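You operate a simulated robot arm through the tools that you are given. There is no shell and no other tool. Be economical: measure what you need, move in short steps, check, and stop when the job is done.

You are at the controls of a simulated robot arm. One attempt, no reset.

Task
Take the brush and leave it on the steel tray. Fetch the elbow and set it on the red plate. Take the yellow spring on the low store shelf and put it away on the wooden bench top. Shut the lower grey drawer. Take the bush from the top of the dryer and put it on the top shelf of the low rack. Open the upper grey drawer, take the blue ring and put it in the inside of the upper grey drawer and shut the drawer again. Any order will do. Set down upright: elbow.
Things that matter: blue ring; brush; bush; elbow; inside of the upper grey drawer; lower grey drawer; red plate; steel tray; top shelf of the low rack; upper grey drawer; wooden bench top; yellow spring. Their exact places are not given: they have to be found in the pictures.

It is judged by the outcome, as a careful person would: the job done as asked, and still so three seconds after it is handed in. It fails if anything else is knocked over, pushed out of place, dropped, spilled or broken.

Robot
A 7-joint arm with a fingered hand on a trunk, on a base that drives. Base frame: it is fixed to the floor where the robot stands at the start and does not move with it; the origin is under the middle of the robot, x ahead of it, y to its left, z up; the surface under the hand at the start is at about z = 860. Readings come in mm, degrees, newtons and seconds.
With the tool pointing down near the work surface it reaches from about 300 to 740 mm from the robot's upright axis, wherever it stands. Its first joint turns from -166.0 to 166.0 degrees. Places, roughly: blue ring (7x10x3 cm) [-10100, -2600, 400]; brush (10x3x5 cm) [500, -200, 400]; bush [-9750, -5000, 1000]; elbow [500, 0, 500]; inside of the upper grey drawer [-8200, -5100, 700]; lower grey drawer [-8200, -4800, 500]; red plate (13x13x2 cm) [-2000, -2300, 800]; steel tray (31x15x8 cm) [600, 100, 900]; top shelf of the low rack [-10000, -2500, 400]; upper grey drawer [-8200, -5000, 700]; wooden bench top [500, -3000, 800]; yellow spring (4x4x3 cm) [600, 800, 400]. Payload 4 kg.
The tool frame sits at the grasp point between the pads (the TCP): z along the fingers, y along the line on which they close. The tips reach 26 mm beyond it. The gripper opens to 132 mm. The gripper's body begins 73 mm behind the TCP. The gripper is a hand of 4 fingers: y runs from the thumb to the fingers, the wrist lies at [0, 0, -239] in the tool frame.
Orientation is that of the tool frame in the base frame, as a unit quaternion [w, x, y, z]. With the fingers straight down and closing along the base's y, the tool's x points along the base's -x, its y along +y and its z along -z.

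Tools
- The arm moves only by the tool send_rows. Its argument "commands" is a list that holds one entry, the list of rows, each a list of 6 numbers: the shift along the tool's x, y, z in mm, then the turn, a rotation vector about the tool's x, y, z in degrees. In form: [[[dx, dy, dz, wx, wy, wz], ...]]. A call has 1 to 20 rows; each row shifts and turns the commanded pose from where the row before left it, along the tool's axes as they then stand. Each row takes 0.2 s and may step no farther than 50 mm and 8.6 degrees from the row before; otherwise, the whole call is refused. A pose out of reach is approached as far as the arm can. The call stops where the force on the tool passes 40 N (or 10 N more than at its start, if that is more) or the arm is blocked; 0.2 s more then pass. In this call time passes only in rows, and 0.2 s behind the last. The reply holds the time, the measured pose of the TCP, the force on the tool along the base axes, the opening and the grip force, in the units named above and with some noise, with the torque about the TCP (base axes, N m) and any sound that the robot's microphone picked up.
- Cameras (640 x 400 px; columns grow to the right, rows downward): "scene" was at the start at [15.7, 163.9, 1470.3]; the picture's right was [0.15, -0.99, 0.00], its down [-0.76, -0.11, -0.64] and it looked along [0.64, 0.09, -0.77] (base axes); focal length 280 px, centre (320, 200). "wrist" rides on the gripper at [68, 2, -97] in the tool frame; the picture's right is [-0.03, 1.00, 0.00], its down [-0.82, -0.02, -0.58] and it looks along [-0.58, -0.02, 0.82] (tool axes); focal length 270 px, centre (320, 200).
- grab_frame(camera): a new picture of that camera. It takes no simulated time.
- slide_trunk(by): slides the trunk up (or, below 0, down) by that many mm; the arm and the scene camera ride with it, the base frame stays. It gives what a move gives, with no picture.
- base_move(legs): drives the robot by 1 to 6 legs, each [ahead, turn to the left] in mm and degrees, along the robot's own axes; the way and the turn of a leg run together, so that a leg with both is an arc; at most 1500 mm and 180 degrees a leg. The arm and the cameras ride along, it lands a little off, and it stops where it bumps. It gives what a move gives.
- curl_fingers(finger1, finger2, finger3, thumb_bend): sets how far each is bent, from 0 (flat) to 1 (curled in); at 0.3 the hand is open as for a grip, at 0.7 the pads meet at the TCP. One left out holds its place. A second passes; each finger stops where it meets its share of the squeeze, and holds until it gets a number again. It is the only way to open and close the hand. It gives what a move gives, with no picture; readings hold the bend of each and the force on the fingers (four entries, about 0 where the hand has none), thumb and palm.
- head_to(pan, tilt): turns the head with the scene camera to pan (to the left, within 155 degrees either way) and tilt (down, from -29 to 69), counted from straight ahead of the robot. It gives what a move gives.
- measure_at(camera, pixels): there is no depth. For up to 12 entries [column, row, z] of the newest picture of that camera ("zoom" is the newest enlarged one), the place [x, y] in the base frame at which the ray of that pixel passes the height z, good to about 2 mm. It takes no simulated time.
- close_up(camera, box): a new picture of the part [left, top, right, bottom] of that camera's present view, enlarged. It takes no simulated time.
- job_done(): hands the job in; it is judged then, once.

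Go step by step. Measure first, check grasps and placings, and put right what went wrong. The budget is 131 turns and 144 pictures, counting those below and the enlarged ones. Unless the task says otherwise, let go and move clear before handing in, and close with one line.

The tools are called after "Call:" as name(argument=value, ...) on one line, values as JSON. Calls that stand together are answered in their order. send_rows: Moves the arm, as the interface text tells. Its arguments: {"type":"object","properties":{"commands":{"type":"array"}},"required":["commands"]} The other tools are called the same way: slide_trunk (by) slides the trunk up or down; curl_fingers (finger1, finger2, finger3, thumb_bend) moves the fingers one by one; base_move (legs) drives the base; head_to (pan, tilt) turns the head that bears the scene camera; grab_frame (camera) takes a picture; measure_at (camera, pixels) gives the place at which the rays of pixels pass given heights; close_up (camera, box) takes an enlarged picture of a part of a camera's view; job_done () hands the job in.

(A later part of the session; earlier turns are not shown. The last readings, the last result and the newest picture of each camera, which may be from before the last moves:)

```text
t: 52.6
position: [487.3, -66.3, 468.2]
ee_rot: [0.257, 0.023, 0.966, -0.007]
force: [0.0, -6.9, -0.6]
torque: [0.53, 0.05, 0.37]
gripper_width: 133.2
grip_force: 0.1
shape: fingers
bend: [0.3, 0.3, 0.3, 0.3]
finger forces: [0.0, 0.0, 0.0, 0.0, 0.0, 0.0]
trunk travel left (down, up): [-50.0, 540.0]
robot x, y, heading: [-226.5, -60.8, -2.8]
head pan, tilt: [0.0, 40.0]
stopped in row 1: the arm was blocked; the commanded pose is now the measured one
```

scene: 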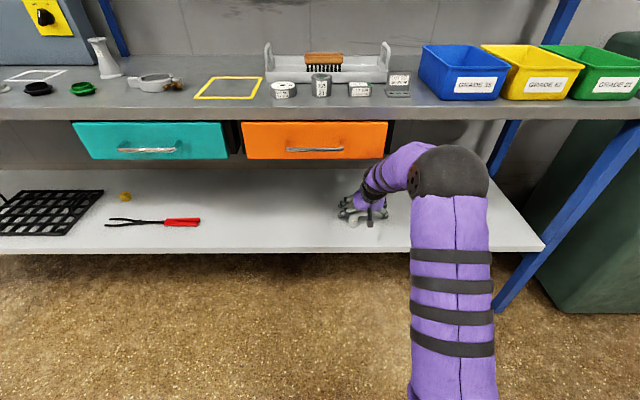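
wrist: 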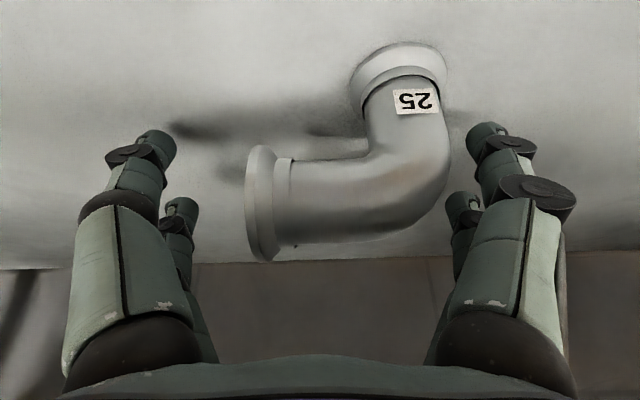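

The forearm seems to have met the orange drawer's lower right corner (388,152) and shoved the base right. I'll check the wrist view before backing out.

Call:
grab_frame(camera="wrist")

Call:
close_up(camera="scene", box=[220, 90, 480, 260])

```text
108 pictures are left
```

wrist: 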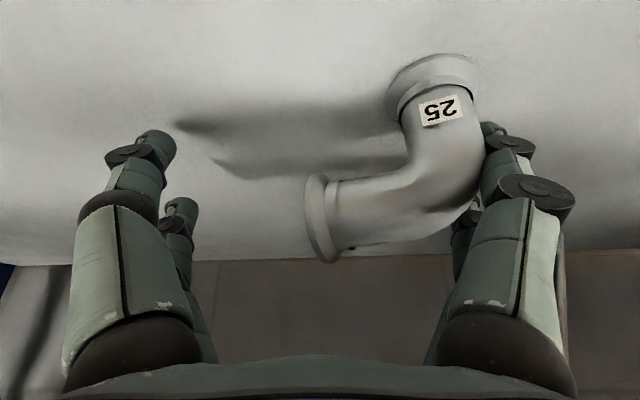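

```text
2.35 times, centred on (350, 175) of scene
```

zoom: 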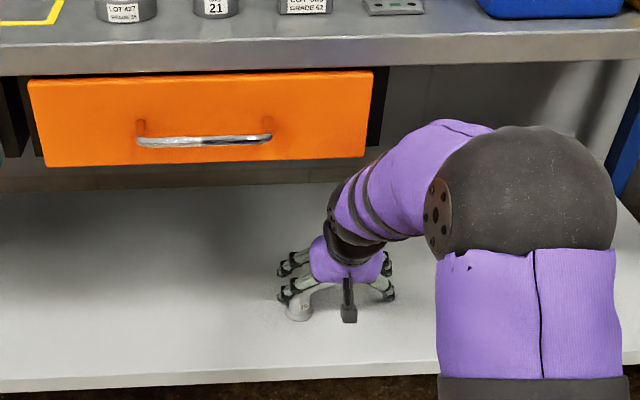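

The +y fingers touch the elbow's bend and it still stands within the hand. I'll close now, then lift only slightly and back the base out.

Call:
curl_fingers(finger1=0.7, finger2=0.7, finger3=0.7, thumb_bend=0.7)

Call:
grab_frame(camera="wrist")

```text
t: 53.6
position: [487.4, -79.9, 468.9]
ee_rot: [0.258, 0.025, 0.966, -0.007]
force: [0.4, -0.1, 0.4]
torque: [0.0, 0.0, 0.0]
gripper_width: 10.8
grip_force: 0.4
shape: fingers
bend: [0.64, 0.7, 0.7, 0.7]
finger forces: [0.0, 0.1, 0.0, 0.0, 0.6, 0.0]
trunk travel left (down, up): [-50.0, 540.0]
robot x, y, heading: [-229.4, -59.7, -2.8]
head pan, tilt: [0.0, 40.0]
```

```text
106 pictures are left
```

wrist: 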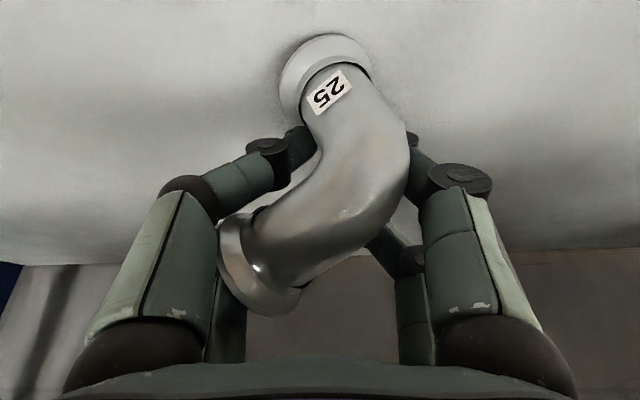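

The elbow swivelled and the fingers closed behind its upright leg without a grip (0.4 N). I'll open again, then check before backing straight out with the base.

Call:
curl_fingers(finger1=0.3, finger2=0.3, finger3=0.3, thumb_bend=0.3)

Call:
grab_frame(camera="wrist")

```text
t: 54.6
position: [488.5, -79.1, 468.1]
ee_rot: [0.258, 0.024, 0.966, -0.007]
force: [-0.1, -0.1, 0.6]
torque: [0.0, -0.01, -0.03]
gripper_width: 132.4
grip_force: 0.1
shape: fingers
bend: [0.3, 0.3, 0.3, 0.3]
finger forces: [0.0, 0.0, 0.0, 0.0, 0.1, 0.0]
trunk travel left (down, up): [-50.0, 540.0]
robot x, y, heading: [-226.2, -63.7, -2.9]
head pan, tilt: [0.0, 40.0]
```

```text
105 pictures are left
```

wrist: 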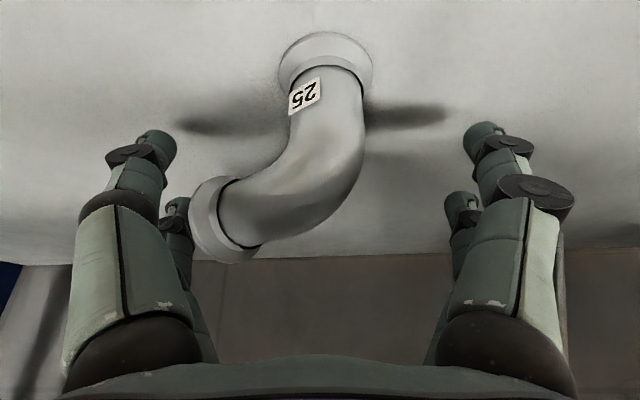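

The elbow still stands upright, turned about 45°. I'll check the clearance of its open end (190,215) to the left fingers before backing out.

Call:
measure_at(camera="wrist", pixels=[[188, 205, 475], [322, 48, 425], [280, 60, 425], [373, 60, 425], [230, 262, 490], [210, 180, 460]])

```text
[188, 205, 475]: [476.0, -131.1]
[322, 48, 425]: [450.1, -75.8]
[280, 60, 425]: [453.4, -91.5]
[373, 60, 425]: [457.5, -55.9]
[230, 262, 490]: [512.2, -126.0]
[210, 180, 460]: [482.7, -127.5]
```

Margin to the left fingers is about 14 mm; I'll shift the hand 6 mm that way and back out.

Call:
send_rows(commands=[[[0, -6, 0, 0, 0, 0]]])

Call:
base_move(legs=[[-230, 0]])

Call:
grab_frame(camera="wrist")

Call:
grab_frame(camera="scene")

```text
t: 55.0
position: [485.7, -86.1, 469.0]
ee_rot: [0.258, 0.024, 0.966, -0.005]
force: [-0.6, -0.6, 0.3]
torque: [-0.01, -0.01, 0.02]
gripper_width: 132.4
grip_force: 0.0
shape: fingers
bend: [0.3, 0.3, 0.3, 0.3]
finger forces: [0.0, 0.0, 0.0, 0.0, 0.0, 0.0]
trunk travel left (down, up): [-50.0, 540.0]
robot x, y, heading: [-224.8, -60.3, -2.9]
head pan, tilt: [0.0, 40.0]
```

```text
t: 56.7
position: [258.5, -77.3, 468.1]
ee_rot: [0.257, 0.027, 0.966, -0.007]
force: [0.7, 0.3, 0.2]
torque: [-0.04, 0.01, 0.04]
gripper_width: 132.6
grip_force: 0.1
shape: fingers
bend: [0.3, 0.3, 0.3, 0.3]
finger forces: [0.1, 0.0, 0.1, 0.0, 0.0, 0.1]
trunk travel left (down, up): [-50.0, 540.0]
robot x, y, heading: [-454.6, -50.8, -3.1]
head pan, tilt: [0.0, 40.0]
```

```text
104 pictures are left
```

wrist: 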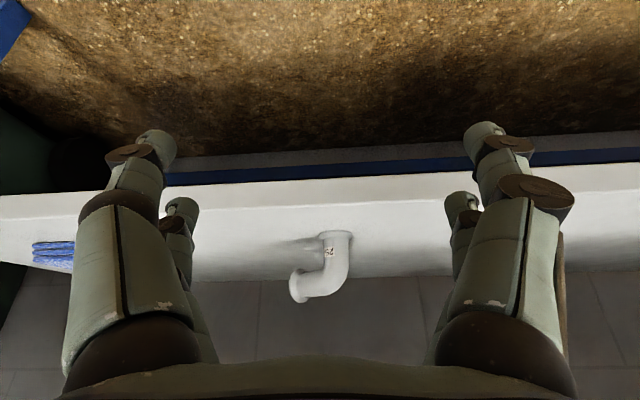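

```text
103 pictures are left
```

scene: 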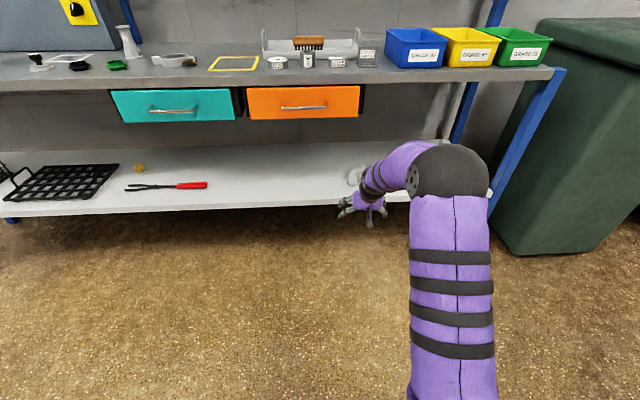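

The elbow stands upright and unharmed, a bit further right. A grip across its horizontal leg, coming in from the right (where no drawer hangs), looks best; I'll measure the elbow, drawer corner, right post and green bin for that.

Call:
measure_at(camera="scene", pixels=[[358, 114, 735], [358, 86, 830], [497, 252, 0], [640, 252, 0], [536, 20, 900], [560, 75, 830], [495, 175, 450], [305, 107, 770], [240, 205, 410], [139, 169, 420], [488, 192, 420]])

Call:
close_up(camera="wrist", box=[270, 215, 370, 315])

Call:
measure_at(camera="wrist", pixels=[[336, 234, 422], [319, 237, 425], [353, 237, 425], [290, 285, 472], [297, 304, 492], [300, 270, 453], [348, 270, 465], [306, 300, 486]])

```text
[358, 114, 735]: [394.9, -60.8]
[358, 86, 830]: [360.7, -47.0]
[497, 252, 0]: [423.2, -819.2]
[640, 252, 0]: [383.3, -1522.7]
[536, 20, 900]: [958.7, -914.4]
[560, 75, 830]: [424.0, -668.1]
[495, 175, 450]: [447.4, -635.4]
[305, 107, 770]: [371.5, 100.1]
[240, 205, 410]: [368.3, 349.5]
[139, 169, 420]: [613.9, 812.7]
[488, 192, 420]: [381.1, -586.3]
```

```text
4.00 times, centred on (320, 265) of wrist
```

zoom: 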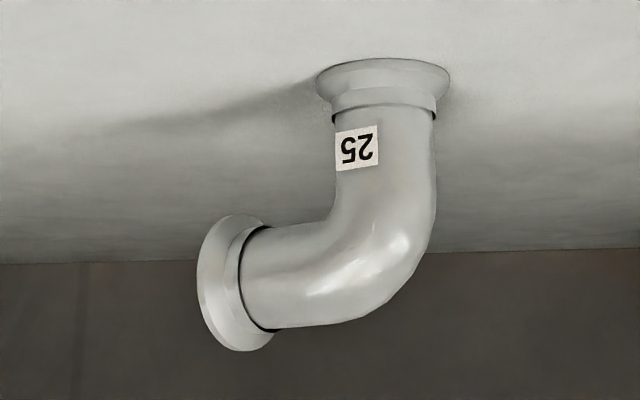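

```text
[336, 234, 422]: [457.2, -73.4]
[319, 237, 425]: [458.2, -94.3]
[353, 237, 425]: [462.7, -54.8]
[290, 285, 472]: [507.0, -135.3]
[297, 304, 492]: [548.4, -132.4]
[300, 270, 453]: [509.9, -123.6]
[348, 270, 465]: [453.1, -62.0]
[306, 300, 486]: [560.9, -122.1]
```

The elbow's upright leg is at about (478,−74) and its open end points toward (507,−117). I'll draw the arm in, steepen the tilt to 70°, and drive to the front right so as to approach at a 34° yaw, well clear of the drawer corner (395,−61).

Call:
send_rows(commands=[[[40.7, 0, -23.5, 0, 0, 0], [40.7, 0, -23.5, 0, 0, 0], [40.7, 0, -23.5, 0, 0, 0], [40.7, 0, -23.5, 0, 0, 0], [40.7, 0, -23.5, 0, 0, 0], [40.7, 0, -23.5, 0, 0, 0], [0, 0, 0, 0, 5, 0], [0, 0, 0, 0, 5, 0]]])

Call:
base_move(legs=[[0, -44], [445, 0], [0, 81]])

Call:
grab_frame(camera="scene")

Call:
grab_frame(camera="wrist")

```text
t: 58.5
position: [-10.2, -61.6, 469.4]
ee_rot: [0.173, 0.027, 0.984, -0.004]
force: [0.4, 1.1, 0.2]
torque: [-0.09, -0.03, -0.02]
gripper_width: 132.5
grip_force: 0.0
shape: fingers
bend: [0.3, 0.3, 0.3, 0.3]
finger forces: [0.0, 0.0, 0.0, 0.1, 0.0, 0.0]
out of reach, approached as far as the arm can: row 6
trunk travel left (down, up): [-50.0, 540.0]
robot x, y, heading: [-454.8, -47.3, -3.1]
head pan, tilt: [0.0, 40.0]
```

```text
t: 67.3
position: [217.1, -141.5, 469.0]
ee_rot: [0.167, -0.269, 0.947, 0.047]
force: [0.5, 0.2, 0.2]
torque: [-0.03, 0.02, 0.01]
gripper_width: 132.8
grip_force: 0.2
shape: fingers
bend: [0.3, 0.3, 0.3, 0.3]
finger forces: [0.1, 0.1, 0.1, 0.0, 0.1, 0.0]
trunk travel left (down, up): [-50.0, 540.0]
robot x, y, heading: [-159.9, -381.1, 31.9]
head pan, tilt: [0.0, 40.0]
```

```text
101 pictures are left
```

scene: 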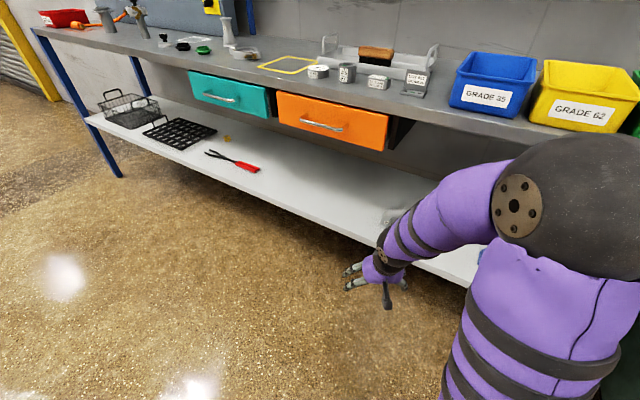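

```text
100 pictures are left
```

wrist: 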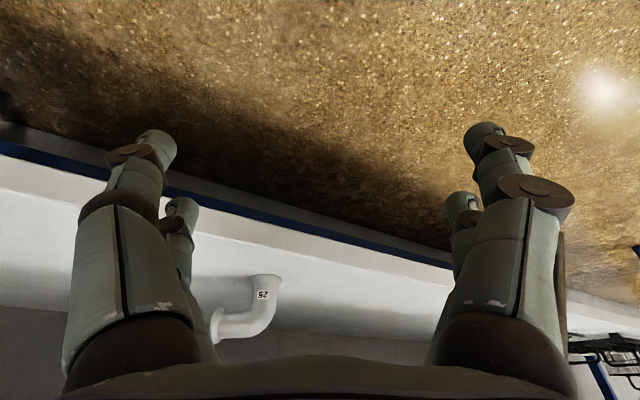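

The elbow shows at (262,300). The tool's horizontal heading is 31.7° with 70° tilt; I'll shift 98 mm along −y of the tool and advance 172 mm, then look.

Call:
send_rows(commands=[[[0, -49.2, 0, 0, 0, 0], [0, -49.2, 0, 0, 0, 0], [-40.3, 0, 14.7, 0, 0, 0], [-40.3, 0, 14.7, 0, 0, 0], [-40.3, 0, 14.7, 0, 0, 0], [-40.3, 0, 14.7, 0, 0, 0]]])

Call:
grab_frame(camera="wrist")

Call:
grab_frame(camera="scene")

```text
t: 68.7
position: [414.4, -133.7, 469.4]
ee_rot: [0.166, -0.268, 0.948, 0.047]
force: [-0.1, 0.4, 0.0]
torque: [0.02, 0.0, 0.0]
gripper_width: 132.6
grip_force: 0.1
shape: fingers
bend: [0.3, 0.3, 0.3, 0.3]
finger forces: [0.0, 0.1, 0.1, 0.0, 0.0, 0.0]
trunk travel left (down, up): [-50.0, 540.0]
robot x, y, heading: [-155.4, -384.6, 31.7]
head pan, tilt: [0.0, 40.0]
```

```text
99 pictures are left
```

wrist: 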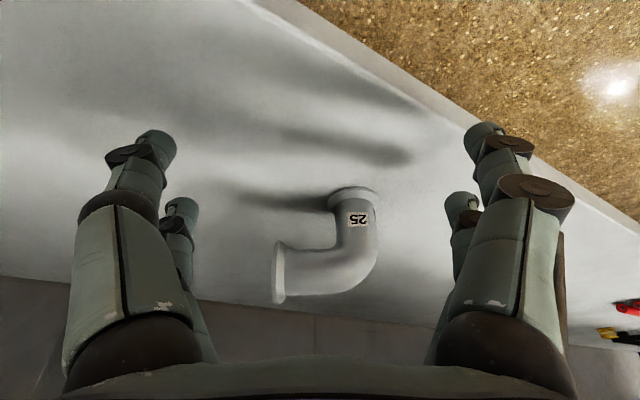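

```text
98 pictures are left
```

scene: 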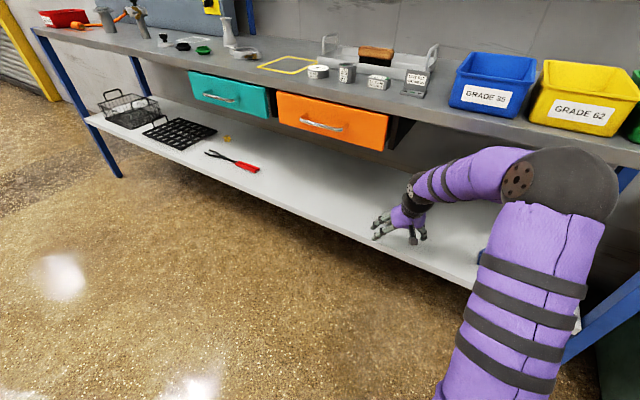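

The alignment is good: label faces the camera and the elbow spans (272–380) between the fingers. I'll measure it.

Call:
measure_at(camera="wrist", pixels=[[354, 186, 421], [330, 192, 424], [379, 190, 424], [277, 245, 453], [274, 272, 472], [277, 304, 492], [377, 230, 455], [374, 255, 468]])

```text
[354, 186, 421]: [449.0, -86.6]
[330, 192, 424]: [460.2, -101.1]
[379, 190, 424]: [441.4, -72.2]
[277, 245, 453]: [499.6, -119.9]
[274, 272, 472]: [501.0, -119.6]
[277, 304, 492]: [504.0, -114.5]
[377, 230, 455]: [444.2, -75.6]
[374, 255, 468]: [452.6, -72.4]
```

The elbow's mid is about (479,−92), 77 mm further on. I'll advance, drop 6 mm and look once more.

Call:
send_rows(commands=[[[-24, 0.8, 8.8, 0, 0, 0], [-24, 0.8, 8.8, 0, 0, 0], [-22, 0, 14.3, 0, 0, 0]]])

Call:
grab_frame(camera="wrist")

```text
t: 69.5
position: [480.1, -91.2, 464.2]
ee_rot: [0.166, -0.268, 0.948, 0.047]
force: [0.4, 1.3, 0.1]
torque: [0.02, -0.02, 0.05]
gripper_width: 132.8
grip_force: 0.0
shape: fingers
bend: [0.3, 0.3, 0.3, 0.3]
finger forces: [0.0, 0.0, 0.0, 0.0, 0.0, 0.0]
trunk travel left (down, up): [-50.0, 540.0]
robot x, y, heading: [-156.3, -384.8, 31.8]
head pan, tilt: [0.0, 40.0]
```

```text
97 pictures are left
```

wrist: 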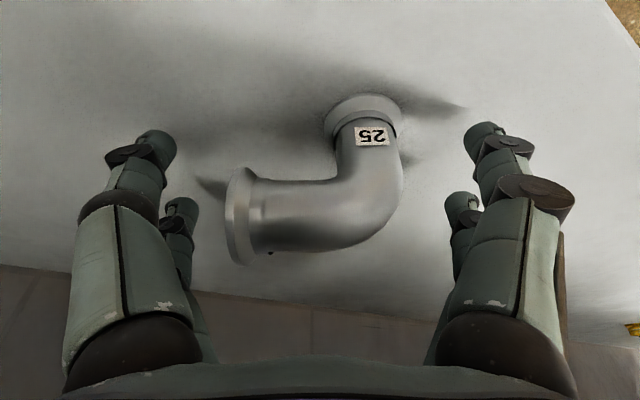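

The elbow sits squarely between the finger pairs at pad height. Closing now.

Call:
curl_fingers(finger1=0.7, finger2=0.7, finger3=0.7, thumb_bend=0.7)

Call:
grab_frame(camera="wrist")

```text
t: 70.5
position: [479.3, -91.5, 463.6]
ee_rot: [0.168, -0.27, 0.947, 0.048]
force: [0.7, -0.3, 4.3]
torque: [0.03, 0.13, -0.01]
gripper_width: 26.3
grip_force: 9.8
shape: fingers
bend: [0.58, 0.7, 0.68, 0.68]
finger forces: [10.3, 0.1, 4.7, 0.0, 4.9, 0.1]
trunk travel left (down, up): [-50.0, 540.0]
robot x, y, heading: [-152.9, -381.4, 31.9]
head pan, tilt: [0.0, 40.0]
```

```text
96 pictures are left
```

wrist: 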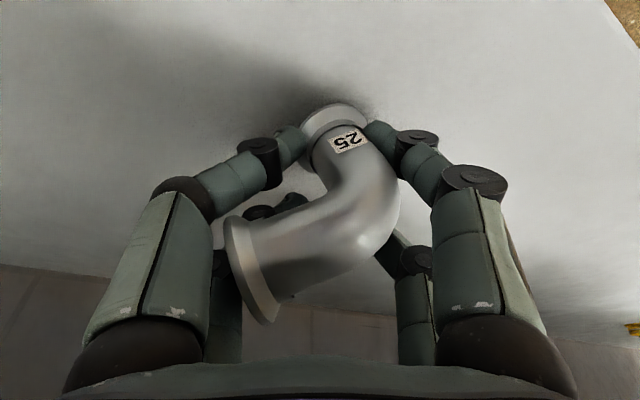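

The front fingers slid under the open end and now pinch the upright leg (26 mm) just above the flange, with the rear fingers behind it: a caging grip. I'll tighten the fingers a little more and look.

Call:
curl_fingers(finger1=0.85, finger2=0.85, finger3=0.85, thumb_bend=0.85)

Call:
grab_frame(camera="wrist")

```text
t: 71.5
position: [478.6, -91.7, 463.9]
ee_rot: [0.166, -0.269, 0.948, 0.047]
force: [0.9, -1.8, 4.4]
torque: [-0.03, 0.05, 0.01]
gripper_width: 20.1
grip_force: 14.7
shape: fingers
bend: [0.56, 0.79, 0.75, 0.78]
finger forces: [10.6, 0.7, 0.0, 0.0, 18.6, 0.0]
trunk travel left (down, up): [-50.0, 540.0]
robot x, y, heading: [-158.0, -385.6, 32.1]
head pan, tilt: [0.0, 40.0]
```

```text
95 pictures are left
```

wrist: 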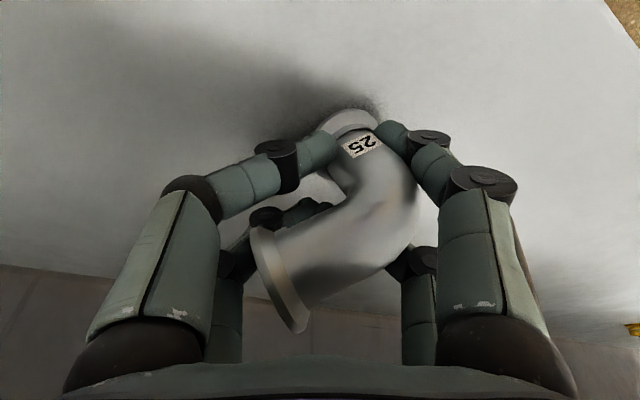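

Fingers hold with about 15 N. I'll lift 15 mm as a test and look.

Call:
send_rows(commands=[[[-2.6, 0, -7, 0, 0, 0], [-2.6, 0, -7, 0, 0, 0]]])

Call:
grab_frame(camera="wrist")

```text
t: 72.1
position: [479.0, -90.9, 477.6]
ee_rot: [0.166, -0.27, 0.947, 0.047]
force: [-0.1, 0.0, -1.5]
torque: [-0.04, -0.02, -0.03]
gripper_width: 17.9
grip_force: 17.5
shape: fingers
bend: [0.55, 0.79, 0.75, 0.79]
finger forces: [9.8, 2.8, 0.0, 0.0, 21.8, 0.0]
trunk travel left (down, up): [-50.0, 540.0]
robot x, y, heading: [-158.9, -387.3, 31.9]
head pan, tilt: [0.0, 40.0]
```

```text
94 pictures are left
```

wrist: 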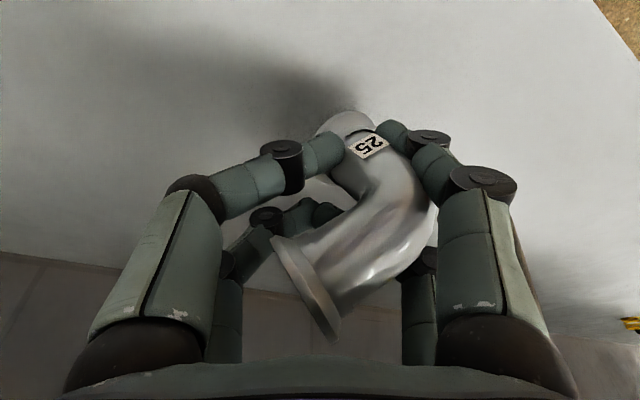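

The elbow lifts, loosely caged and swivelling. I'll carry it to a free spot on the shelf at about (440,−200), away from the drawer, set it down and re-grip across its leg.

Call:
send_rows(commands=[[[14.2, -12, -5.2, 0, 0, 0], [14.2, -12, -5.2, 0, 0, 0], [14.2, -12, -5.2, 0, 0, 0], [14.2, -12, -5.2, 0, 0, 0], [14.2, -12, -5.2, 0, 0, 0], [14.2, -12, -5.2, 0, 0, 0], [1.7, 0, 4.7, 0, 0, 0], [1.7, 0, 4.7, 0, 0, 0], [1.2, 0, 3.5, 0, 0, 0]]])

Call:
grab_frame(camera="wrist")

```text
t: 74.1
position: [439.8, -202.6, 464.1]
ee_rot: [0.165, -0.269, 0.948, 0.047]
force: [-0.9, 0.2, 0.5]
torque: [-0.03, 0.04, 0.05]
gripper_width: 17.9
grip_force: 17.7
shape: fingers
bend: [0.55, 0.79, 0.75, 0.79]
finger forces: [9.7, 2.9, 0.0, 0.0, 21.9, 0.0]
trunk travel left (down, up): [-50.0, 540.0]
robot x, y, heading: [-152.3, -382.5, 31.8]
head pan, tilt: [0.0, 40.0]
```

```text
93 pictures are left
```

wrist: 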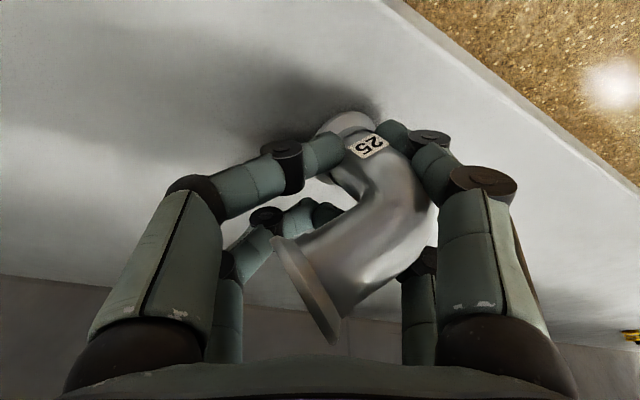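

It held without shifting. I'll lower gently until it touches.

Call:
send_rows(commands=[[[0.7, 0, 1.9, 0, 0, 0], [0.7, 0, 1.9, 0, 0, 0]]])

```text
t: 74.7
position: [440.2, -202.2, 462.7]
ee_rot: [0.169, -0.27, 0.947, 0.047]
force: [-3.2, -2.8, 17.6]
torque: [0.24, 0.47, 0.08]
gripper_width: 18.1
grip_force: 21.3
shape: fingers
bend: [0.56, 0.79, 0.75, 0.81]
finger forces: [13.0, 4.9, 0.1, 0.0, 24.5, 0.0]
trunk travel left (down, up): [-50.0, 540.0]
robot x, y, heading: [-156.5, -387.0, 32.0]
head pan, tilt: [0.0, 40.0]
```

Contact (17 N). Opening the fingers.

Call:
curl_fingers(finger1=0.3, finger2=0.3, finger3=0.3, thumb_bend=0.3)

Call:
grab_frame(camera="wrist")

```text
t: 75.7
position: [439.3, -203.5, 461.6]
ee_rot: [0.166, -0.269, 0.947, 0.047]
force: [1.0, -0.9, 0.0]
torque: [-0.04, 0.03, 0.01]
gripper_width: 132.3
grip_force: 0.0
shape: fingers
bend: [0.3, 0.3, 0.3, 0.3]
finger forces: [0.0, 0.1, 0.1, 0.1, 0.0, 0.1]
trunk travel left (down, up): [-50.0, 540.0]
robot x, y, heading: [-154.6, -384.8, 31.5]
head pan, tilt: [0.0, 40.0]
```

```text
92 pictures are left
```

wrist: 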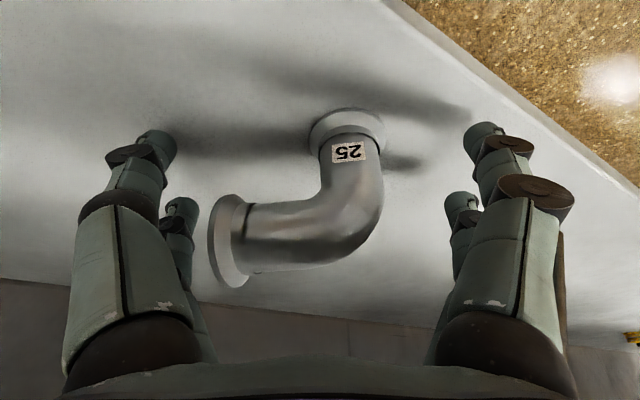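

Opening drew the elbow back around, still upright. I'll withdraw 90 mm, yaw the hand −42° about the vertical so the open end points more away from the palm, and then aim the closing at the upright leg.

Call:
measure_at(camera="wrist", pixels=[[347, 108, 421], [310, 135, 424], [387, 130, 424], [215, 240, 472], [352, 165, 445]])

Call:
send_rows(commands=[[[42, 0, -15.4, 0, 0, 0], [42, 0, -15.4, 0, 0, 0], [0, 0, 0, 2.4, 0, 6.57], [0, 0, 0, 2.4, 0, 6.57], [0, 0, 0, 2.4, 0, 6.57], [0, 0, 0, 2.4, 0, 6.57], [0, 0, 0, 2.4, 0, 6.57], [0, 0, 0, 2.4, 0, 6.57]]])

Call:
grab_frame(camera="wrist")

Call:
grab_frame(camera="scene")

```text
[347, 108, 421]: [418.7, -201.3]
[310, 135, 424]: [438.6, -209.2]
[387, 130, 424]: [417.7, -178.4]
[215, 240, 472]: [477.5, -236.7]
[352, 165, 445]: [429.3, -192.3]
```

```text
t: 77.5
position: [364.4, -249.2, 459.8]
ee_rot: [0.172, 0.088, 0.981, -0.016]
force: [0.7, -0.6, 0.8]
torque: [0.0, -0.01, 0.02]
gripper_width: 132.4
grip_force: 0.1
shape: fingers
bend: [0.3, 0.3, 0.3, 0.3]
finger forces: [0.1, 0.1, 0.0, 0.0, 0.1, 0.0]
trunk travel left (down, up): [-50.0, 540.0]
robot x, y, heading: [-155.0, -388.3, 31.9]
head pan, tilt: [0.0, 40.0]
```

```text
91 pictures are left
```

wrist: 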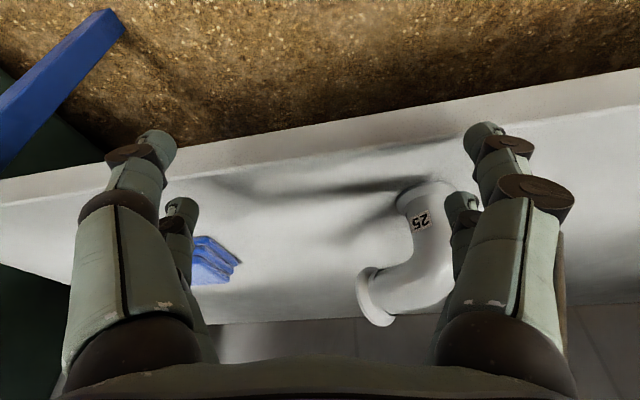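

```text
90 pictures are left
```

scene: 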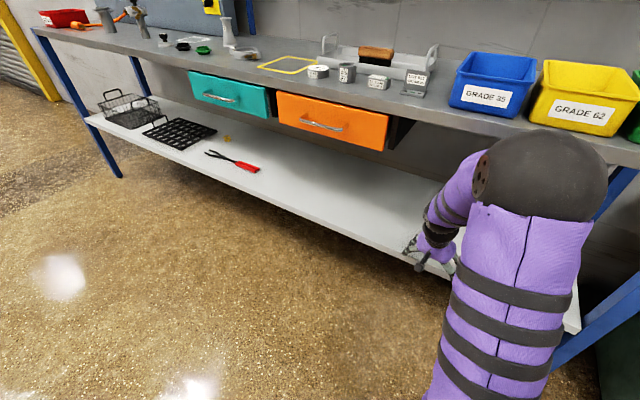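

The elbow is upright at right of the view (flange 425,190; open end 372,297). I'll measure its base from here.

Call:
measure_at(camera="wrist", pixels=[[424, 182, 421], [397, 200, 424], [454, 195, 424], [362, 297, 472], [392, 324, 490], [375, 268, 455], [410, 240, 445], [455, 250, 455]])

Call:
close_up(camera="wrist", box=[340, 160, 480, 340])

```text
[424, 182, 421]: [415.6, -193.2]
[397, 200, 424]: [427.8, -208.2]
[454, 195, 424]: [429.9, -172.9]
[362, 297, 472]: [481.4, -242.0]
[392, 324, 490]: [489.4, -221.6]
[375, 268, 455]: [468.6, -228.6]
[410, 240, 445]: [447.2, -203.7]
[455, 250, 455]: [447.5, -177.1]
```

```text
2.22 times, centred on (410, 250) of wrist
```

zoom: 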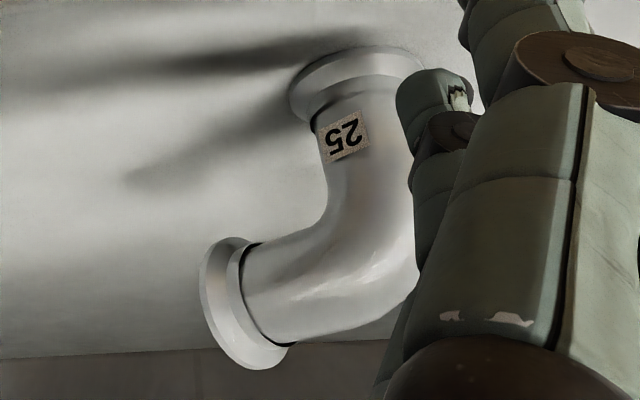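

The base axis is about (435.5,−191.5), the leg pointing 33° off the hand's heading. I'll back 25 mm, shift 69 mm sideways, then advance around the upright leg.

Call:
send_rows(commands=[[[23.5, 0, -8.5, 0, 0, 0], [0, 34.6, 0, 0, 0, 0], [0, 34.6, 0, 0, 0, 0], [-26, 0, 8.7, 0, 0, 0], [-26, 0, 8.7, 0, 0, 0], [-25.5, 0, 8.7, 0, 0, 0]]])

Call:
grab_frame(camera="wrist")

```text
t: 78.9
position: [433.7, -190.9, 460.5]
ee_rot: [0.172, 0.088, 0.981, -0.016]
force: [-0.2, -0.3, -0.6]
torque: [0.0, 0.03, -0.01]
gripper_width: 132.5
grip_force: 0.0
shape: fingers
bend: [0.3, 0.3, 0.3, 0.3]
finger forces: [0.1, 0.1, 0.0, 0.0, 0.0, 0.0]
trunk travel left (down, up): [-50.0, 540.0]
robot x, y, heading: [-158.7, -385.8, 31.6]
head pan, tilt: [0.0, 40.0]
```

```text
88 pictures are left
```

wrist: 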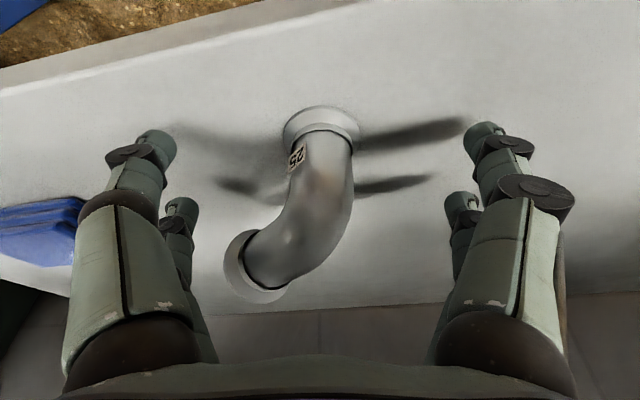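

The upright leg and bend now lie between both finger pairs. Closing.

Call:
curl_fingers(finger1=0.75, finger2=0.75, finger3=0.75, thumb_bend=0.75)

Call:
grab_frame(camera="wrist")

```text
t: 79.9
position: [432.4, -190.9, 460.6]
ee_rot: [0.173, 0.087, 0.981, -0.016]
force: [-0.2, 0.4, 3.0]
torque: [0.05, 0.08, -0.02]
gripper_width: 13.6
grip_force: 18.2
shape: fingers
bend: [0.69, 0.72, 0.71, 0.69]
finger forces: [8.3, 9.6, 7.3, 0.0, 10.2, 0.0]
trunk travel left (down, up): [-50.0, 540.0]
robot x, y, heading: [-153.2, -389.6, 31.9]
head pan, tilt: [0.0, 40.0]
```

```text
87 pictures are left
```

wrist: 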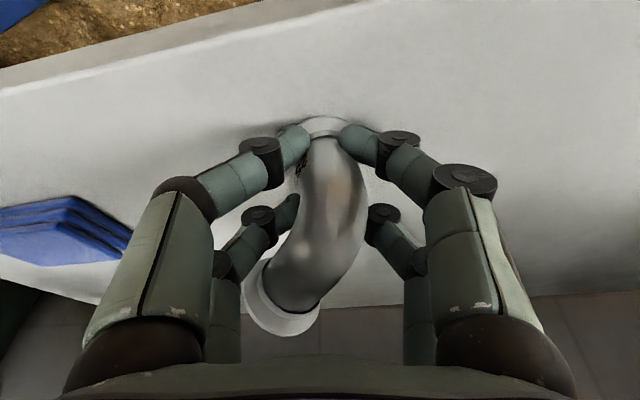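

All four fingers press evenly (7–10 N each) around the elbow. I'll lift 30 mm, check, then back the base away.

Call:
send_rows(commands=[[[-3.4, 0, -9.4, 0, 0, 0], [-3.4, 0, -9.4, 0, 0, 0], [-3.4, 0, -9.4, 0, 0, 0]]])

Call:
grab_frame(camera="wrist")

Call:
base_move(legs=[[-400, 0]])

Call:
slide_trunk(by=400)

Call:
head_to(pan=-150, tilt=22)

Call:
grab_frame(camera="scene")

```text
t: 80.7
position: [431.5, -190.5, 489.9]
ee_rot: [0.173, 0.088, 0.981, -0.016]
force: [-0.6, 0.2, -2.0]
torque: [-0.01, -0.01, 0.04]
gripper_width: 11.8
grip_force: 15.8
shape: fingers
bend: [0.69, 0.72, 0.71, 0.68]
finger forces: [6.6, 9.8, 6.9, 0.1, 8.7, 0.1]
trunk travel left (down, up): [-50.0, 540.0]
robot x, y, heading: [-152.8, -383.7, 31.6]
head pan, tilt: [0.0, 40.0]
```

```text
86 pictures are left
```

wrist: 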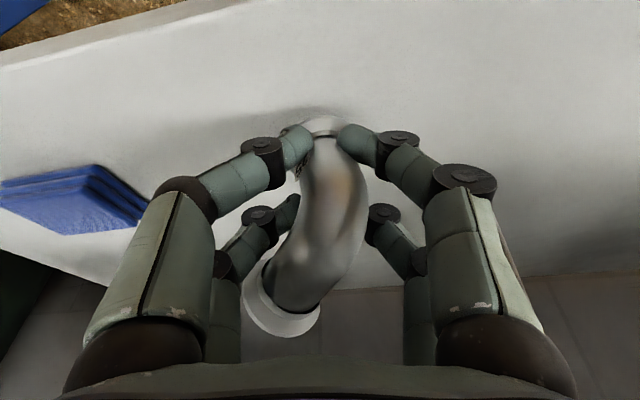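

```text
t: 83.2
position: [87.3, -402.8, 491.1]
ee_rot: [0.172, 0.086, 0.981, -0.016]
force: [0.3, 0.5, -1.9]
torque: [0.02, 0.02, -0.03]
gripper_width: 11.7
grip_force: 16.0
shape: fingers
bend: [0.69, 0.72, 0.71, 0.68]
finger forces: [6.8, 9.8, 6.8, 0.1, 8.8, 0.0]
trunk travel left (down, up): [-50.0, 540.0]
robot x, y, heading: [-495.5, -598.5, 32.1]
head pan, tilt: [0.0, 40.0]
```

```text
t: 87.1
position: [88.6, -401.4, 891.2]
ee_rot: [0.172, 0.085, 0.981, -0.016]
force: [0.8, -0.1, -1.7]
torque: [0.02, 0.0, -0.02]
gripper_width: 11.8
grip_force: 15.6
shape: fingers
bend: [0.69, 0.72, 0.71, 0.68]
finger forces: [6.7, 9.7, 6.8, 0.1, 8.6, 0.0]
trunk travel left (down, up): [-450.0, 140.0]
robot x, y, heading: [-499.5, -599.2, 32.2]
head pan, tilt: [0.0, 40.0]
```

```text
t: 89.4
position: [88.4, -402.2, 890.7]
ee_rot: [0.172, 0.086, 0.981, -0.016]
force: [0.3, -0.4, -1.4]
torque: [-0.02, 0.02, 0.0]
gripper_width: 11.9
grip_force: 15.8
shape: fingers
bend: [0.69, 0.72, 0.71, 0.68]
finger forces: [6.6, 9.7, 6.8, 0.0, 8.6, 0.0]
trunk travel left (down, up): [-450.0, 140.0]
robot x, y, heading: [-498.5, -598.0, 32.0]
head pan, tilt: [-150.0, 22.0]
```

```text
85 pictures are left
```

scene: 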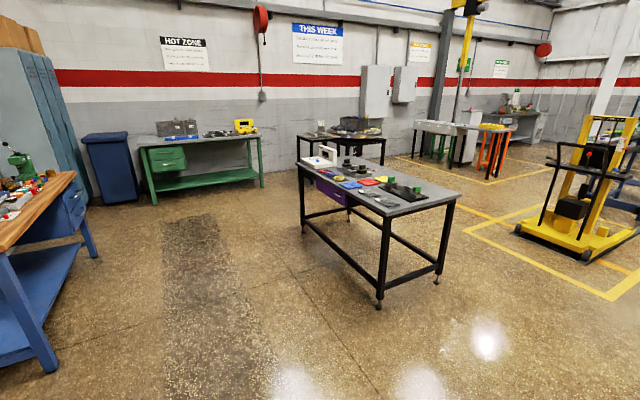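

The elbow is held firmly. The black-framed table shows a red plate near (370,181); I'll zoom in and measure the table.

Call:
measure_at(camera="scene", pixels=[[370, 182, 830], [303, 166, 830], [386, 215, 830], [460, 194, 830], [379, 306, 0], [303, 232, 0], [438, 280, 0]])

Call:
close_up(camera="scene", box=[290, 130, 470, 230])

```text
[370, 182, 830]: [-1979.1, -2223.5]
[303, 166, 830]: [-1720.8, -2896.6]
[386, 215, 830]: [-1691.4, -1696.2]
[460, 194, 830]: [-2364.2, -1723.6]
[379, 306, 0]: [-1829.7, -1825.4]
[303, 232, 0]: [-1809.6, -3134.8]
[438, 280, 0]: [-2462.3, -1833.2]
```

```text
3.56 times, centred on (380, 180) of scene
```

zoom: 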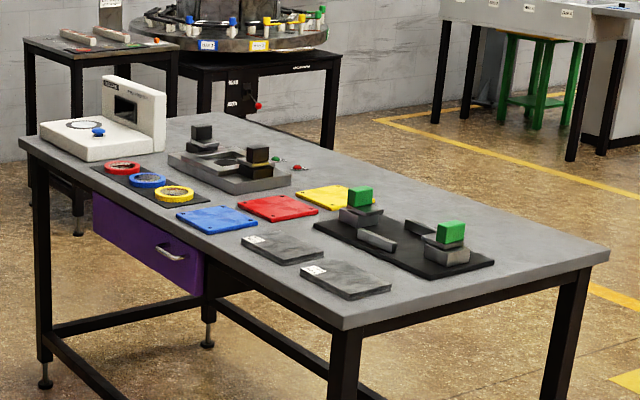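

The red plate is on the table near (−1980,−2230), beyond a blue one. I'll straighten the hand's yaw, raise the trunk a little, and drive to about (−1000,−2250) facing the table.

Call:
send_rows(commands=[[[0, 0, 0, -2.4, 0, -6.58], [0, 0, 0, -2.4, 0, -6.58], [0, 0, 0, -2.4, 0, -6.58], [0, 0, 0, -2.4, 0, -6.58], [0, 0, 0, -2.4, 0, -6.58], [0, 0, 0, -2.4, 0, -6.58]]])

Call:
slide_trunk(by=120)

Call:
base_move(legs=[[0, -138.9], [864, 0], [863, 0], [0, -73.1]])

Call:
head_to(pan=0, tilt=35)

Call:
grab_frame(camera="scene")

Call:
grab_frame(camera="wrist")

```text
t: 90.8
position: [89.7, -402.7, 891.1]
ee_rot: [0.166, -0.274, 0.946, 0.048]
force: [-0.2, 0.5, -2.5]
torque: [0.02, 0.0, 0.02]
gripper_width: 11.9
grip_force: 16.1
shape: fingers
bend: [0.69, 0.72, 0.72, 0.68]
finger forces: [6.6, 9.6, 6.7, 0.1, 8.6, 0.0]
trunk travel left (down, up): [-450.0, 140.0]
robot x, y, heading: [-496.3, -600.0, 32.0]
head pan, tilt: [-150.0, 22.0]
```

```text
t: 92.3
position: [87.9, -402.6, 1011.7]
ee_rot: [0.166, -0.272, 0.947, 0.048]
force: [-1.1, 0.1, -1.9]
torque: [0.01, 0.01, 0.02]
gripper_width: 11.8
grip_force: 16.3
shape: fingers
bend: [0.69, 0.72, 0.72, 0.68]
finger forces: [6.5, 9.8, 6.7, 0.0, 8.5, 0.1]
trunk travel left (down, up): [-570.0, 20.0]
robot x, y, heading: [-501.1, -600.6, 32.1]
head pan, tilt: [-150.0, 22.0]
```

```text
t: 110.7
position: [-1591.9, -2076.4, 1011.8]
ee_rot: [0.002, 0.985, 0.013, -0.173]
force: [0.4, -0.2, -1.7]
torque: [0.03, -0.01, -0.04]
gripper_width: 10.3
grip_force: 14.3
shape: fingers
bend: [0.7, 0.72, 0.72, 0.68]
finger forces: [5.8, 8.9, 6.2, 0.0, 7.8, 0.0]
trunk travel left (down, up): [-570.0, 20.0]
robot x, y, heading: [-989.9, -2205.7, -178.6]
head pan, tilt: [-150.0, 22.0]
```

```text
t: 113.0
position: [-1591.0, -2077.2, 1011.8]
ee_rot: [0.002, 0.985, 0.013, -0.173]
force: [0.5, 0.3, -1.2]
torque: [0.0, -0.01, 0.0]
gripper_width: 10.0
grip_force: 13.9
shape: fingers
bend: [0.7, 0.72, 0.72, 0.68]
finger forces: [5.6, 9.1, 6.4, 0.0, 7.8, 0.0]
trunk travel left (down, up): [-570.0, 20.0]
robot x, y, heading: [-985.4, -2202.4, -178.6]
head pan, tilt: [0.0, 35.0]
```

```text
83 pictures are left
```

scene: 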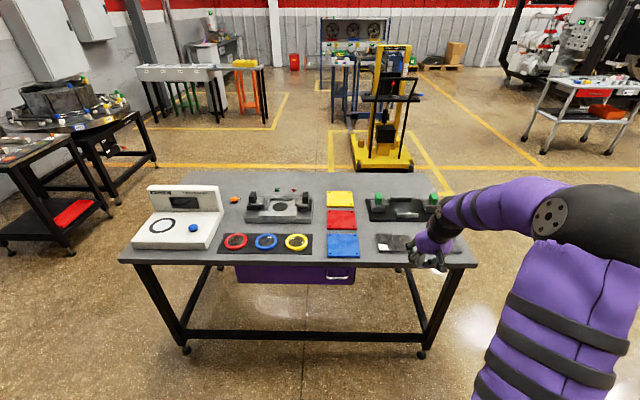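

```text
82 pictures are left
```

wrist: 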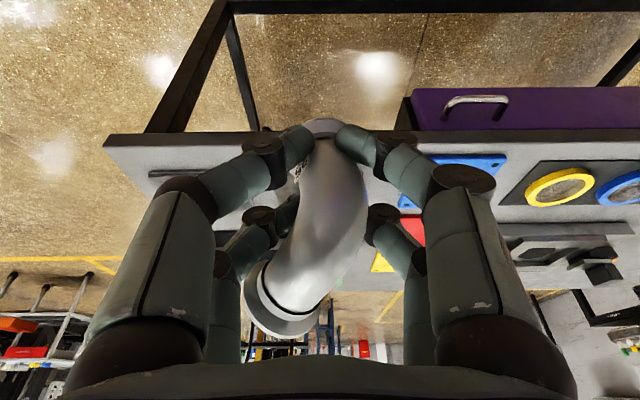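

The red plate is at (341,219), between the blue and yellow ones. I'll measure its position at several heights to fit with the earlier view.

Call:
measure_at(camera="scene", pixels=[[341, 219, 780], [341, 219, 800], [341, 219, 830], [326, 229, 810], [356, 229, 810], [355, 210, 810], [327, 210, 810], [343, 257, 800], [200, 263, 800], [440, 268, 780], [440, 268, 820]])

Call:
close_up(camera="scene", box=[220, 170, 460, 290])

```text
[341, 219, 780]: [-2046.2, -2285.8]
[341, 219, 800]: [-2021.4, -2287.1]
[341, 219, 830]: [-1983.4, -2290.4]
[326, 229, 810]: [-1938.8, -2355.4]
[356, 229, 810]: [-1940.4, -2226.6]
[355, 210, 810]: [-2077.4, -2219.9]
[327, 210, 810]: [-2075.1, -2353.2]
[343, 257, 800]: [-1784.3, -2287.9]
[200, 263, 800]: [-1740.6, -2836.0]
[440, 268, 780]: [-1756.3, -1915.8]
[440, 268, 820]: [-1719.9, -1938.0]
```

```text
2.67 times, centred on (340, 230) of scene
```

zoom: 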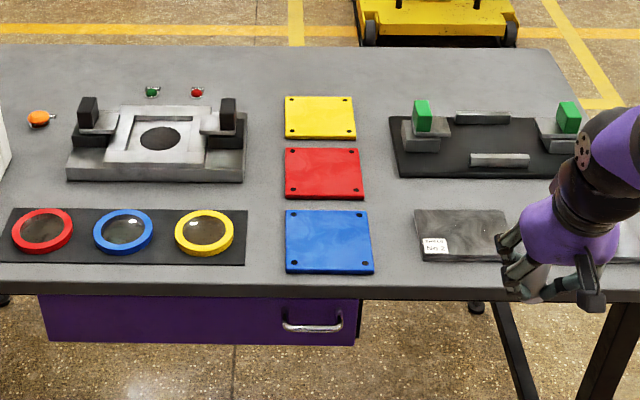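

The red plate is centred near (−2008,−2289), top about z 805. I'll drive ahead 330 mm, then swing over it and come down to z≈905 to look.

Call:
base_move(legs=[[330, 0]])

Call:
send_rows(commands=[[[-17.1, 40.4, 6.2, 0, 0, 0], [-17.1, 40.4, 6.2, 0, 0, 0], [-17.1, 40.4, 6.2, 0, 0, 0], [-17.1, 40.4, 6.2, 0, 0, 0], [-17.1, 40.4, 6.2, 0, 0, 0], [12.2, 0, 33.5, 0, 0, 0], [12.2, 0, 33.5, 0, 0, 0], [12.2, 0, 33.5, 0, 0, 0]]])

Call:
grab_frame(camera="wrist")

Call:
grab_frame(camera="scene")

```text
t: 115.2
position: [-1922.1, -2085.5, 1012.9]
ee_rot: [0.002, 0.985, 0.014, -0.173]
force: [-0.8, 0.4, -2.1]
torque: [0.01, -0.02, 0.0]
gripper_width: 10.2
grip_force: 14.6
shape: fingers
bend: [0.7, 0.72, 0.72, 0.68]
finger forces: [5.8, 9.0, 6.4, 0.1, 7.8, 0.1]
trunk travel left (down, up): [-570.0, 20.0]
robot x, y, heading: [-1312.8, -2212.4, -178.4]
head pan, tilt: [0.0, 35.0]
```

```text
t: 117.0
position: [-2006.7, -2290.1, 902.1]
ee_rot: [0.003, 0.985, 0.014, -0.173]
force: [0.3, -0.3, -0.8]
torque: [-0.02, 0.0, 0.0]
gripper_width: 9.6
grip_force: 14.3
shape: fingers
bend: [0.7, 0.72, 0.72, 0.68]
finger forces: [5.8, 9.0, 6.3, 0.1, 7.8, 0.1]
trunk travel left (down, up): [-570.0, 20.0]
robot x, y, heading: [-1319.2, -2217.8, -178.7]
head pan, tilt: [0.0, 35.0]
```

```text
80 pictures are left
```

wrist: 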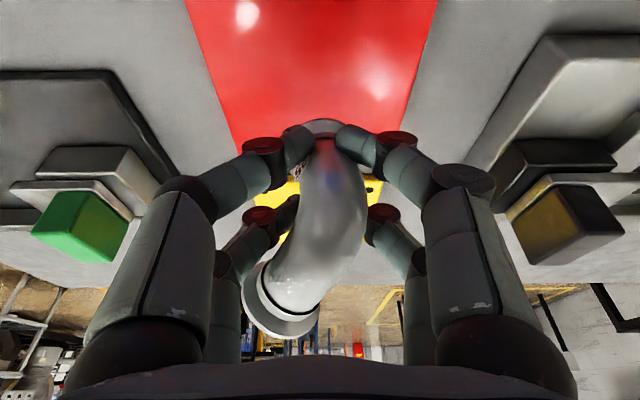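

```text
79 pictures are left
```

scene: 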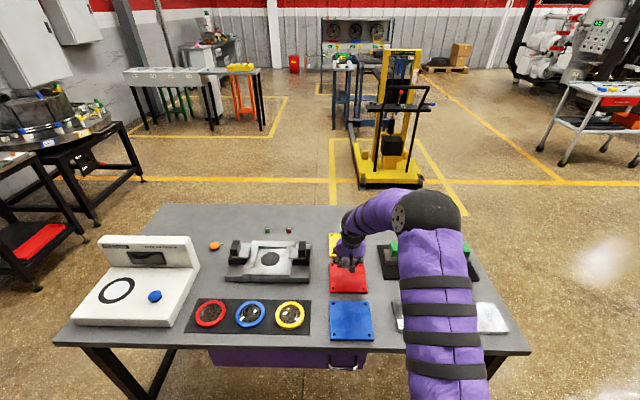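

The elbow's flange (325,125) is centred sideways on the red plate. I'll verify fore–aft by measuring the plate edges again.

Call:
measure_at(camera="scene", pixels=[[331, 293, 805], [368, 293, 805], [331, 265, 805], [366, 265, 805]])

Call:
close_up(camera="scene", box=[290, 220, 410, 320])

```text
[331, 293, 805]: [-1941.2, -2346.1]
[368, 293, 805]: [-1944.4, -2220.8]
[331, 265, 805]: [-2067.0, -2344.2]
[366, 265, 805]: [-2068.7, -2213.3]
```

```text
4.00 times, centred on (350, 270) of scene
```

zoom: 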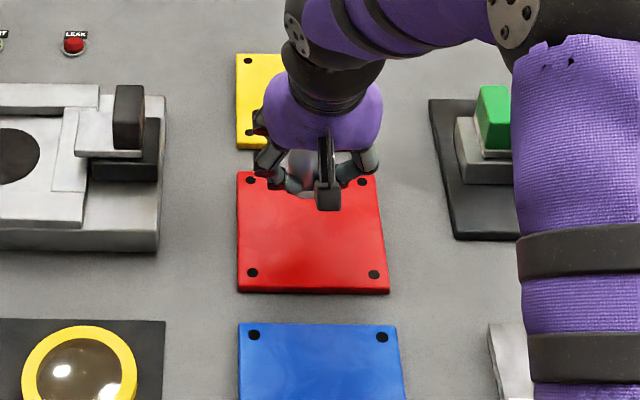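

The plate centre is (−2005,−2283). I'll shift 6 mm and lower to just above the plate.

Call:
send_rows(commands=[[[6, -6, 15, 0, 0, 0], [6, 0, 15, 0, 0, 0], [3.4, 0, 9.4, 0, 0, 0], [1.7, 0, 4.7, 0, 0, 0], [1, 0, 2.8, 0, 0, 0]]])

Call:
send_rows(commands=[[[0.7, 0, 1.9, 0, 0, 0], [0.7, 0, 1.9, 0, 0, 0]]])

```text
t: 118.2
position: [-2005.5, -2284.0, 854.7]
ee_rot: [0.002, 0.985, 0.014, -0.173]
force: [-0.8, 0.0, -1.2]
torque: [0.02, 0.0, 0.01]
gripper_width: 9.7
grip_force: 14.3
shape: fingers
bend: [0.7, 0.72, 0.72, 0.68]
finger forces: [5.7, 9.0, 6.2, 0.1, 7.7, 0.1]
trunk travel left (down, up): [-570.0, 20.0]
robot x, y, heading: [-1316.2, -2214.8, -178.4]
head pan, tilt: [0.0, 35.0]
```

```text
t: 118.8
position: [-2006.5, -2283.6, 851.9]
ee_rot: [0.002, 0.985, 0.012, -0.174]
force: [0.9, 0.7, 8.6]
torque: [0.0, -0.14, 0.05]
gripper_width: 9.1
grip_force: 20.5
shape: fingers
bend: [0.7, 0.72, 0.72, 0.71]
finger forces: [8.4, 10.1, 8.4, 0.1, 13.6, 0.0]
trunk travel left (down, up): [-570.0, 20.0]
robot x, y, heading: [-1316.2, -2217.0, -178.7]
head pan, tilt: [0.0, 35.0]
```

Contact (8.6 N). I'll look to see that the flange sits flat.

Call:
send_rows(commands=[[[0.3, 0, 0.9, 0, 0, 0]]])

Call:
grab_frame(camera="wrist")

```text
t: 119.2
position: [-2006.1, -2283.5, 852.0]
ee_rot: [0.003, 0.985, 0.014, -0.174]
force: [-1.3, 1.1, 15.5]
torque: [-0.03, -0.19, 0.02]
gripper_width: 9.3
grip_force: 21.9
shape: fingers
bend: [0.71, 0.73, 0.72, 0.71]
finger forces: [9.1, 11.1, 9.0, 0.0, 14.9, 0.0]
trunk travel left (down, up): [-570.0, 20.0]
robot x, y, heading: [-1316.5, -2212.8, -178.3]
head pan, tilt: [0.0, 35.0]
```

```text
77 pictures are left
```

wrist: 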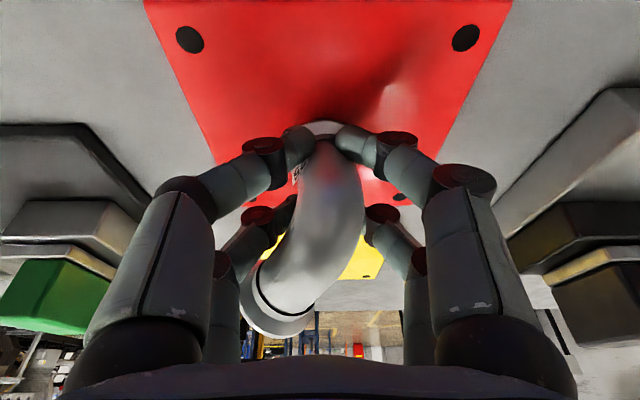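

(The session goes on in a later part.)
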